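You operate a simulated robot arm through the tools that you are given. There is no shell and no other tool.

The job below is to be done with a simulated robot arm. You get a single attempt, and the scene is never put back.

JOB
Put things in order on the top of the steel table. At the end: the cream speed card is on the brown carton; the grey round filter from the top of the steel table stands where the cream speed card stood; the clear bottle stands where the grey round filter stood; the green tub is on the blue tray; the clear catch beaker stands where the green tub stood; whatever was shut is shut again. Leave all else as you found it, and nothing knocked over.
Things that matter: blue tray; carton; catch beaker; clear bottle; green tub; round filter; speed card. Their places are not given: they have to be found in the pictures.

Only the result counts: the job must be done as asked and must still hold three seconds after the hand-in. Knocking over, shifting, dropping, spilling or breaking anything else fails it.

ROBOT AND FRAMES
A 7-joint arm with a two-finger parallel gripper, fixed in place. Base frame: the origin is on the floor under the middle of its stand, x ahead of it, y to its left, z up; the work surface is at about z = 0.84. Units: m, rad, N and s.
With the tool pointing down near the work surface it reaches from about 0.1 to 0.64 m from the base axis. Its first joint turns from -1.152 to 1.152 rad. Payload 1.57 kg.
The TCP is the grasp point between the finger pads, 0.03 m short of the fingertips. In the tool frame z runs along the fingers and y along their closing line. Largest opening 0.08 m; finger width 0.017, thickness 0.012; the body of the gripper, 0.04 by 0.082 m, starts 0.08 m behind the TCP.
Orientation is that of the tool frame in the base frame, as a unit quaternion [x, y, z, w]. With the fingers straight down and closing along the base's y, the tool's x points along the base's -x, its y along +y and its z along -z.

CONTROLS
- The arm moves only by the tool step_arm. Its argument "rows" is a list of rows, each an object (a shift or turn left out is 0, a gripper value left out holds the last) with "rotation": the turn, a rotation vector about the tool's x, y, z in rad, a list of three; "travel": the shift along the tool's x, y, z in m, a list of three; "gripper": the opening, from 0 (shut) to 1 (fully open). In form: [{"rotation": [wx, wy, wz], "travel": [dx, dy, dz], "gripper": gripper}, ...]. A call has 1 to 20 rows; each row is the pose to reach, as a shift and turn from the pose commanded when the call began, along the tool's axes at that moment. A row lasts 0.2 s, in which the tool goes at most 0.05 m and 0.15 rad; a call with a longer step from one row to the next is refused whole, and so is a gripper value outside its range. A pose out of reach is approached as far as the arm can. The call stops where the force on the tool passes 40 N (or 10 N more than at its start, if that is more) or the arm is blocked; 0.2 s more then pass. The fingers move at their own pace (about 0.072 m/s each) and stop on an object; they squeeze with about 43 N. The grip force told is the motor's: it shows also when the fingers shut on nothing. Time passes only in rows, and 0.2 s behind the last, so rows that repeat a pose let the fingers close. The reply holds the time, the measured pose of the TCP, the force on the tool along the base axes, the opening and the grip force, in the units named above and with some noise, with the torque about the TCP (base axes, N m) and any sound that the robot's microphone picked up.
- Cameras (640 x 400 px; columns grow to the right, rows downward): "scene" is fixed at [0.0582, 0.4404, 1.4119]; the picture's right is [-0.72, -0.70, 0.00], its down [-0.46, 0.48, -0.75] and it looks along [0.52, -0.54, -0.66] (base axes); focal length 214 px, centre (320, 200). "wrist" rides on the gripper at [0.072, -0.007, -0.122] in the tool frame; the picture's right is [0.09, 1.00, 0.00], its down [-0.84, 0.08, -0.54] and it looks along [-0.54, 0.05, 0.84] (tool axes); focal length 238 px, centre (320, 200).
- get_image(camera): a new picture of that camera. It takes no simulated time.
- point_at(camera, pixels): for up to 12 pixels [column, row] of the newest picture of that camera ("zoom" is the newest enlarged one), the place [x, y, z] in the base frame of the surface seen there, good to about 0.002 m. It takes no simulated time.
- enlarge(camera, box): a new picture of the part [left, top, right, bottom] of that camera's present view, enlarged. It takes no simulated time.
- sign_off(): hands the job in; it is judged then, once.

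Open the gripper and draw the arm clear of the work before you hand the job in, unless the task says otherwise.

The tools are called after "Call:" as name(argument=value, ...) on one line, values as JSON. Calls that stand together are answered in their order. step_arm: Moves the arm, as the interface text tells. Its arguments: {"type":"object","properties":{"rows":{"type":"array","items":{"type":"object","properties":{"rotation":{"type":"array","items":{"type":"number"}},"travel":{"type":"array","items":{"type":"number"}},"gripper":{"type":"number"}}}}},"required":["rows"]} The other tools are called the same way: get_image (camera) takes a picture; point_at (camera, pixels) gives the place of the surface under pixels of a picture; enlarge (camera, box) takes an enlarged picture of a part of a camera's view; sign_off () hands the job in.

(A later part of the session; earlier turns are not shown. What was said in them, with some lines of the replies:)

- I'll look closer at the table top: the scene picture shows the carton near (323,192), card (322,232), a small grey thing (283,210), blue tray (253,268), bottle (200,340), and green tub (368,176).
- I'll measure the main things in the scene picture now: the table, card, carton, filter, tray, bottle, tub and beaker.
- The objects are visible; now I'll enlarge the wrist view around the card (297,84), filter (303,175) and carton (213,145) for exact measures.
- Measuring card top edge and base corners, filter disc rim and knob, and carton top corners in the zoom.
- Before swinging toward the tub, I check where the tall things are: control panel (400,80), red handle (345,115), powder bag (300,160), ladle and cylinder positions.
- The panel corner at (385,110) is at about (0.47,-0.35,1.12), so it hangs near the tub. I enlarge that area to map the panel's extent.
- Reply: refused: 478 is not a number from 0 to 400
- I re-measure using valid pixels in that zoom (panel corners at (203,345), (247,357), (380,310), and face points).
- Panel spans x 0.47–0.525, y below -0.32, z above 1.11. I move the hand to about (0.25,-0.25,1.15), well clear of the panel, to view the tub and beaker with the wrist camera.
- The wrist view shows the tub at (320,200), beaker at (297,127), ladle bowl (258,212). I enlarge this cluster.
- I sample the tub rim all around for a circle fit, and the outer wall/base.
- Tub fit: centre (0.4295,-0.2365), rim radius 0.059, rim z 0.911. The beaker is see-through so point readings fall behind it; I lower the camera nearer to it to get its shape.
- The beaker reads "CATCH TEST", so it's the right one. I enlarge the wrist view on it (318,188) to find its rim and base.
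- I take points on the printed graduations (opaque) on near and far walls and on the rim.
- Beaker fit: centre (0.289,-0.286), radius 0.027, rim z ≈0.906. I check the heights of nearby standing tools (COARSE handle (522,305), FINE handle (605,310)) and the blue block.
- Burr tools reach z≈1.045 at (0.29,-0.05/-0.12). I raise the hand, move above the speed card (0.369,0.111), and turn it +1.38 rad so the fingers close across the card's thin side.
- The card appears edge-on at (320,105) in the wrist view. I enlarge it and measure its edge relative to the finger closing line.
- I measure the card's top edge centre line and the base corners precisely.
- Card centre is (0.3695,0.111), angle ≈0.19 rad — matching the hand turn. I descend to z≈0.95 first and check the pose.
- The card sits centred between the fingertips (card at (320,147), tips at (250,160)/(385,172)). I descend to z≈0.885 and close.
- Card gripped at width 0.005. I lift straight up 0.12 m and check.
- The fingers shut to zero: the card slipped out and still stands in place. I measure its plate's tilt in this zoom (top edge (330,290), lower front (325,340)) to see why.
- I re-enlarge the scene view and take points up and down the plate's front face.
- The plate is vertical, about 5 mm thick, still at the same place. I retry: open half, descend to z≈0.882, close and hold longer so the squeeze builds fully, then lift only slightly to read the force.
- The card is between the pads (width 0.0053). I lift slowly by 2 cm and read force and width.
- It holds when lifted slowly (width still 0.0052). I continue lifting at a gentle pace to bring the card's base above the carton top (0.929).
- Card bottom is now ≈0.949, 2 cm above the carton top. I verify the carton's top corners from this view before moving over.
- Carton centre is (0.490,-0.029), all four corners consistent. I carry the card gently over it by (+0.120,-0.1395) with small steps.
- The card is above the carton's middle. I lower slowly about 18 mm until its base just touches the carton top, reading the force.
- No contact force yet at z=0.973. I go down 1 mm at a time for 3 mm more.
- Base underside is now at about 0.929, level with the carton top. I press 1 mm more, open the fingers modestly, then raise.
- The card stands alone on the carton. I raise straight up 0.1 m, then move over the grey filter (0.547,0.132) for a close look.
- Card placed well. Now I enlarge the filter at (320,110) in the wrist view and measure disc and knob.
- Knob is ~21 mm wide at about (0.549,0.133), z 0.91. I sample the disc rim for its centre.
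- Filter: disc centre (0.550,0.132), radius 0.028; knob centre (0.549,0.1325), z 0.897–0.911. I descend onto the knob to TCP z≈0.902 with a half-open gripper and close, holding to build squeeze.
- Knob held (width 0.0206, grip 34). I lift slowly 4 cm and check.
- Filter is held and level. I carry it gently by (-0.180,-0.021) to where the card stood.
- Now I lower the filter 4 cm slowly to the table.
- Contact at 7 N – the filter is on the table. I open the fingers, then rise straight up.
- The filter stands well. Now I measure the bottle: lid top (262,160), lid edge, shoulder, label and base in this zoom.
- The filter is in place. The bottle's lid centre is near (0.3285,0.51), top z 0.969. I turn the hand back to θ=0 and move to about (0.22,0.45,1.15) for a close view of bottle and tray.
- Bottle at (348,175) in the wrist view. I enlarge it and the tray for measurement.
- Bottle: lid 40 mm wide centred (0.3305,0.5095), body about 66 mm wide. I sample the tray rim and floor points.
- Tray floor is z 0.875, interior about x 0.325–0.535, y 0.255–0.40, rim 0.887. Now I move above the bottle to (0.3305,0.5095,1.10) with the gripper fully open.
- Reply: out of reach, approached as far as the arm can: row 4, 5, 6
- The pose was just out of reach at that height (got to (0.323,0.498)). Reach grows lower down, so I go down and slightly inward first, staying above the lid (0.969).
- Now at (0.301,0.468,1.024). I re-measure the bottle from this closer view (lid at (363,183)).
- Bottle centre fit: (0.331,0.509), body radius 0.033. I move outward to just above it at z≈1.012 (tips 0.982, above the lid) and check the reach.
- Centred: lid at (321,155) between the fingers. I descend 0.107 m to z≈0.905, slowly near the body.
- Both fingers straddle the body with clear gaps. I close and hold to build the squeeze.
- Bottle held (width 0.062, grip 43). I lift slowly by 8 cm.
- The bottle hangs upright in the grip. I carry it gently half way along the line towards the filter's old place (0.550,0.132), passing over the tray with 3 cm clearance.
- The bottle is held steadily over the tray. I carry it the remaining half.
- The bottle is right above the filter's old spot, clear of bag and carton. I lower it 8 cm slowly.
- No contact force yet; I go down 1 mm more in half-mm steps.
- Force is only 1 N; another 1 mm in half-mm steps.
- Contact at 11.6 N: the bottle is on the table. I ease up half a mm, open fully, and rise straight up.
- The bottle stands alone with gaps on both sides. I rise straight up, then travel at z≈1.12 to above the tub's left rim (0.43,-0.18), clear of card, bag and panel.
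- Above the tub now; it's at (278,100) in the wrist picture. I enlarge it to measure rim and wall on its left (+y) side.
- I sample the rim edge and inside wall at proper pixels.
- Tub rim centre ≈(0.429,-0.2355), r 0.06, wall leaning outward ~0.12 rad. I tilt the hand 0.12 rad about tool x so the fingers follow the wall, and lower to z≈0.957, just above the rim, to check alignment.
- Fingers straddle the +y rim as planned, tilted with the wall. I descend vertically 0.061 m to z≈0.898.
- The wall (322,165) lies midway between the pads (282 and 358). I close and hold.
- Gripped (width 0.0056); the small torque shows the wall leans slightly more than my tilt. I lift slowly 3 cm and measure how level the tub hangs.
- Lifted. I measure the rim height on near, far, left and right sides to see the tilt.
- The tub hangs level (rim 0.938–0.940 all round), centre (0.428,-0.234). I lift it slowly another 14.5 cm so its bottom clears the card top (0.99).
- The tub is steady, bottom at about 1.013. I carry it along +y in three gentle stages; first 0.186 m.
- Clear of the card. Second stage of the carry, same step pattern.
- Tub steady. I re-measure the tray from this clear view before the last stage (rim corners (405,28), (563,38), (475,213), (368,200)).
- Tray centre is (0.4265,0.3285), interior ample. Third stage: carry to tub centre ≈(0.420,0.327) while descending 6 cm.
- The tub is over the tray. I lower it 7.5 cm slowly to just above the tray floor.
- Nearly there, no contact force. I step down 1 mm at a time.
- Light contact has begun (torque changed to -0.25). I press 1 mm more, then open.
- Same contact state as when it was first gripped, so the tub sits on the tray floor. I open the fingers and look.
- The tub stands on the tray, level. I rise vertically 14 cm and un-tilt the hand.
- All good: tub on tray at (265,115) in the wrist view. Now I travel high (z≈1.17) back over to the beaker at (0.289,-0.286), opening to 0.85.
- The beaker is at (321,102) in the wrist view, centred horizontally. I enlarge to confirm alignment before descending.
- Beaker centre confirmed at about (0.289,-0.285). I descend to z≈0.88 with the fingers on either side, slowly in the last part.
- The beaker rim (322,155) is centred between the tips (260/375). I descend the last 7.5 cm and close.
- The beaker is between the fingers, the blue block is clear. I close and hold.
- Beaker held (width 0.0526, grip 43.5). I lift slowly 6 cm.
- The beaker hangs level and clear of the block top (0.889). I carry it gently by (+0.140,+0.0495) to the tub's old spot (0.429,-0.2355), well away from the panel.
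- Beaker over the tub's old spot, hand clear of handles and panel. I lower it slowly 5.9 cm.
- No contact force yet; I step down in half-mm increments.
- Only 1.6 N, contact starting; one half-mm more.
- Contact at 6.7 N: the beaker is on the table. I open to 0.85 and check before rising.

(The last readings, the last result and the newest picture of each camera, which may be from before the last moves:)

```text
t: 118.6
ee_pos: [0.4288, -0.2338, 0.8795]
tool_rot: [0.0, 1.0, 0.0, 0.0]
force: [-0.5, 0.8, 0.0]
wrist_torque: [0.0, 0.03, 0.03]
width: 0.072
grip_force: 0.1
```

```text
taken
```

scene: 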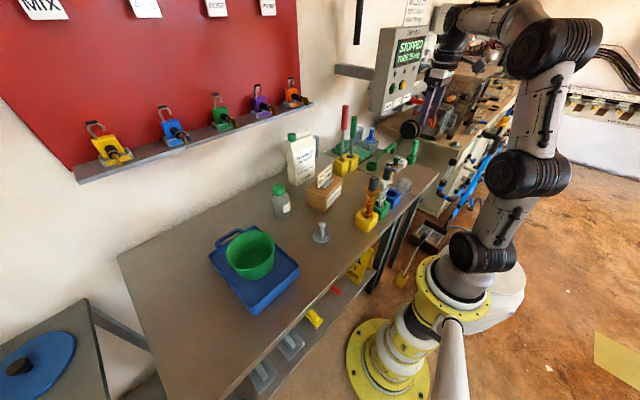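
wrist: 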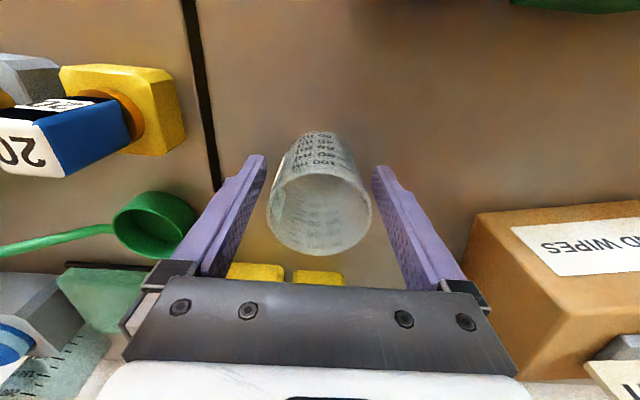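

The beaker stands free with gaps both sides. I rise straight up, then draw back to a clear position around (0.36,0.10,1.20).

Call:
step_arm(rows=[{"travel": [0, 0, -0.015]}, {"travel": [0, 0, -0.04]}, {"travel": [0, 0, -0.08]}, {"travel": [0, 0, -0.125]}, {"travel": [0, 0, -0.17]}, {"travel": [0.0088, 0.0419, -0.189]}, {"travel": [0.0175, 0.0838, -0.208]}, {"travel": [0.0263, 0.1256, -0.226]}, {"travel": [0.035, 0.1675, -0.245]}, {"travel": [0.0438, 0.2094, -0.264]}, {"travel": [0.0525, 0.2513, -0.283]}, {"travel": [0.0613, 0.2931, -0.301]}, {"travel": [0.07, 0.335, -0.32]}, {"travel": [0.07, 0.335, -0.32], "gripper": 1.0}])

Call:
get_image(camera="scene")

Call:
get_image(camera="wrist")

Call:
enlarge(camera="scene", box=[250, 100, 450, 260])

```text
t: 121.6
ee_pos: [0.3595, 0.1021, 1.2004]
tool_rot: [0.0, 1.0, 0.0, 0.0]
force: [0.6, -0.9, -0.7]
wrist_torque: [0.0, 0.01, 0.03]
width: 0.0797
grip_force: 0.1
```

```text
taken
```

scene: 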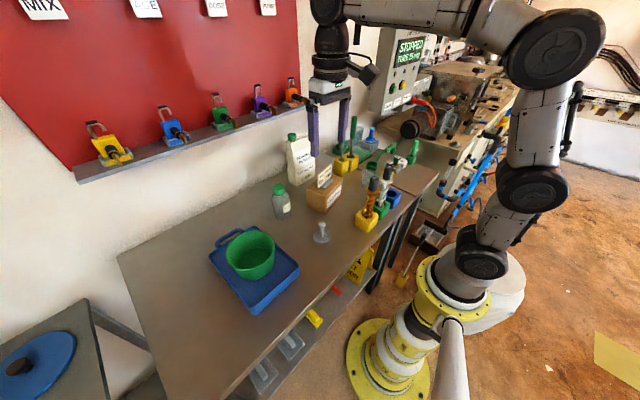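

```text
taken
```

wrist: 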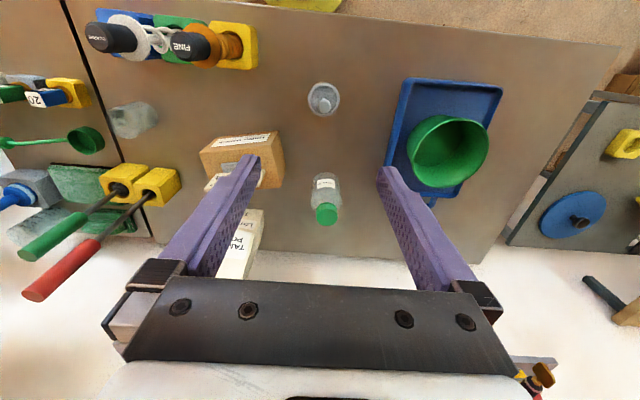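

```text
2.50 times, centred on (350, 180) of scene
```

zoom: 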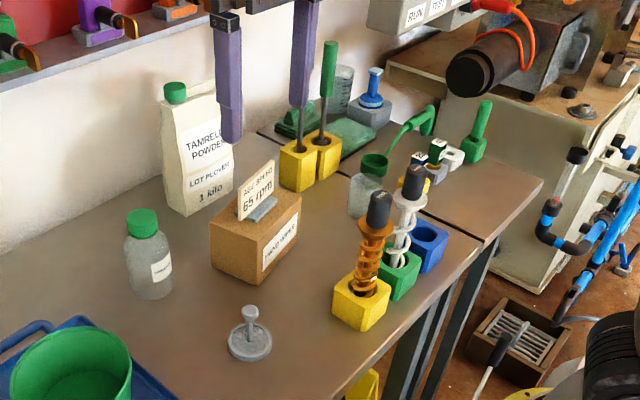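

Everything appears in place. I verify the final positions of filter, bottle, beaker, tub and card with point readings.

Call:
enlarge(camera="wrist", box=[90, 60, 350, 240])

Call:
point_at(camera="wrist", pixels=[[309, 99], [338, 99], [323, 84], [323, 113], [326, 215], [326, 190], [115, 120], [150, 110], [410, 150], [487, 150], [448, 118], [225, 170]])

Call:
enlarge(camera="wrist", box=[290, 70, 360, 130])

Call:
point_at(camera="zoom", pixels=[[200, 200], [455, 200], [310, 80], [320, 310], [310, 200]])

```text
2.22 times, centred on (220, 150) of wrist
```

zoom: 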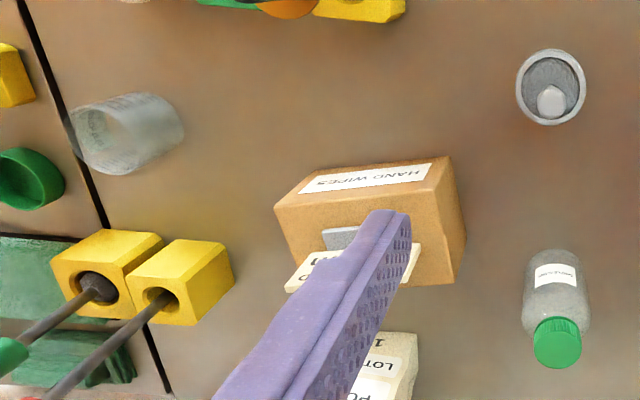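

```text
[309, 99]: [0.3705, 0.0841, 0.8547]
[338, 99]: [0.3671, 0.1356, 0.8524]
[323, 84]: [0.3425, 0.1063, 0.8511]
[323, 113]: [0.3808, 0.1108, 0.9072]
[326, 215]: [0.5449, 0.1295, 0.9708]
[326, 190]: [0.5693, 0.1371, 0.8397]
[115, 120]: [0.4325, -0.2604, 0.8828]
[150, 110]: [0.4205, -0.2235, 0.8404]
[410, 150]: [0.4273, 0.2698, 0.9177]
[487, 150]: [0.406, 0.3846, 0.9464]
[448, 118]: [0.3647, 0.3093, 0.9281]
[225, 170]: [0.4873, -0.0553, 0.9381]
```

```text
6.67 times, centred on (325, 100) of wrist
```

zoom: 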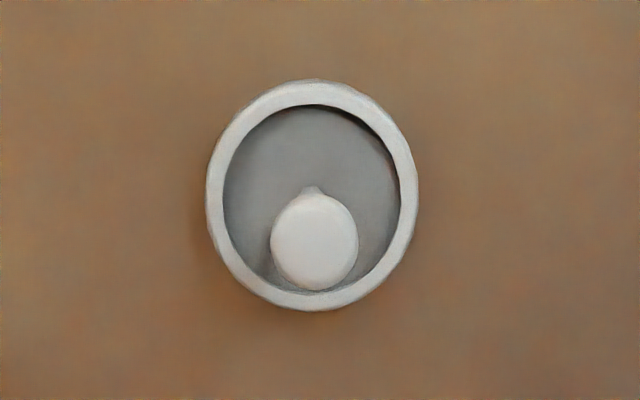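

```text
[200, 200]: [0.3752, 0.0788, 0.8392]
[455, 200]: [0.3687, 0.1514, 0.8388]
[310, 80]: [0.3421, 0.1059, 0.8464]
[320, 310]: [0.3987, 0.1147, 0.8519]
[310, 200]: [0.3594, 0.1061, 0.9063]
```

All five moves check out: filter centre (0.370,0.110), bottle about (0.55,0.13), beaker near (0.43,-0.235), tub on the tray, card on the carton. The gripper is open and the arm clear, so I hand in the job.

Call:
sign_off()

```text
The job is handed in.
```

I've made all five moves and handed the job in. I saw nothing knocked over or shifted in the last pictures, which I took before handing in. I haven't had a pass or fail result back.

| Item | Where it is now | Position check |
|---|---|---|
| Cream speed card | On the brown carton, upright | Still upright on the carton in the last pictures |
| Grey round filter | Where the speed card stood | Disc centre reads (0.370, 0.110); the card's centre was (0.370, 0.111) |
| Clear bottle | Where the filter stood | Released at about (0.551, 0.132); the filter's centre was (0.550, 0.132) |
| Green tub | On the blue tray, level | Inside the tray rim |
| Clear catch beaker | Where the tub stood | Released at about (0.429, -0.235); the tub's centre was (0.429, -0.2355) |

- **Card slip:** on the first try the card slipped out of the fingers as I lifted it. It stayed standing in the same place, and a slower lift worked. I carried everything else slowly after that.
- **Shut things:** I opened nothing, so there was nothing to shut again.
- **Arm:** at hand-in the gripper was open and the arm was clear of the table, at about (0.36, 0.10, 1.20).
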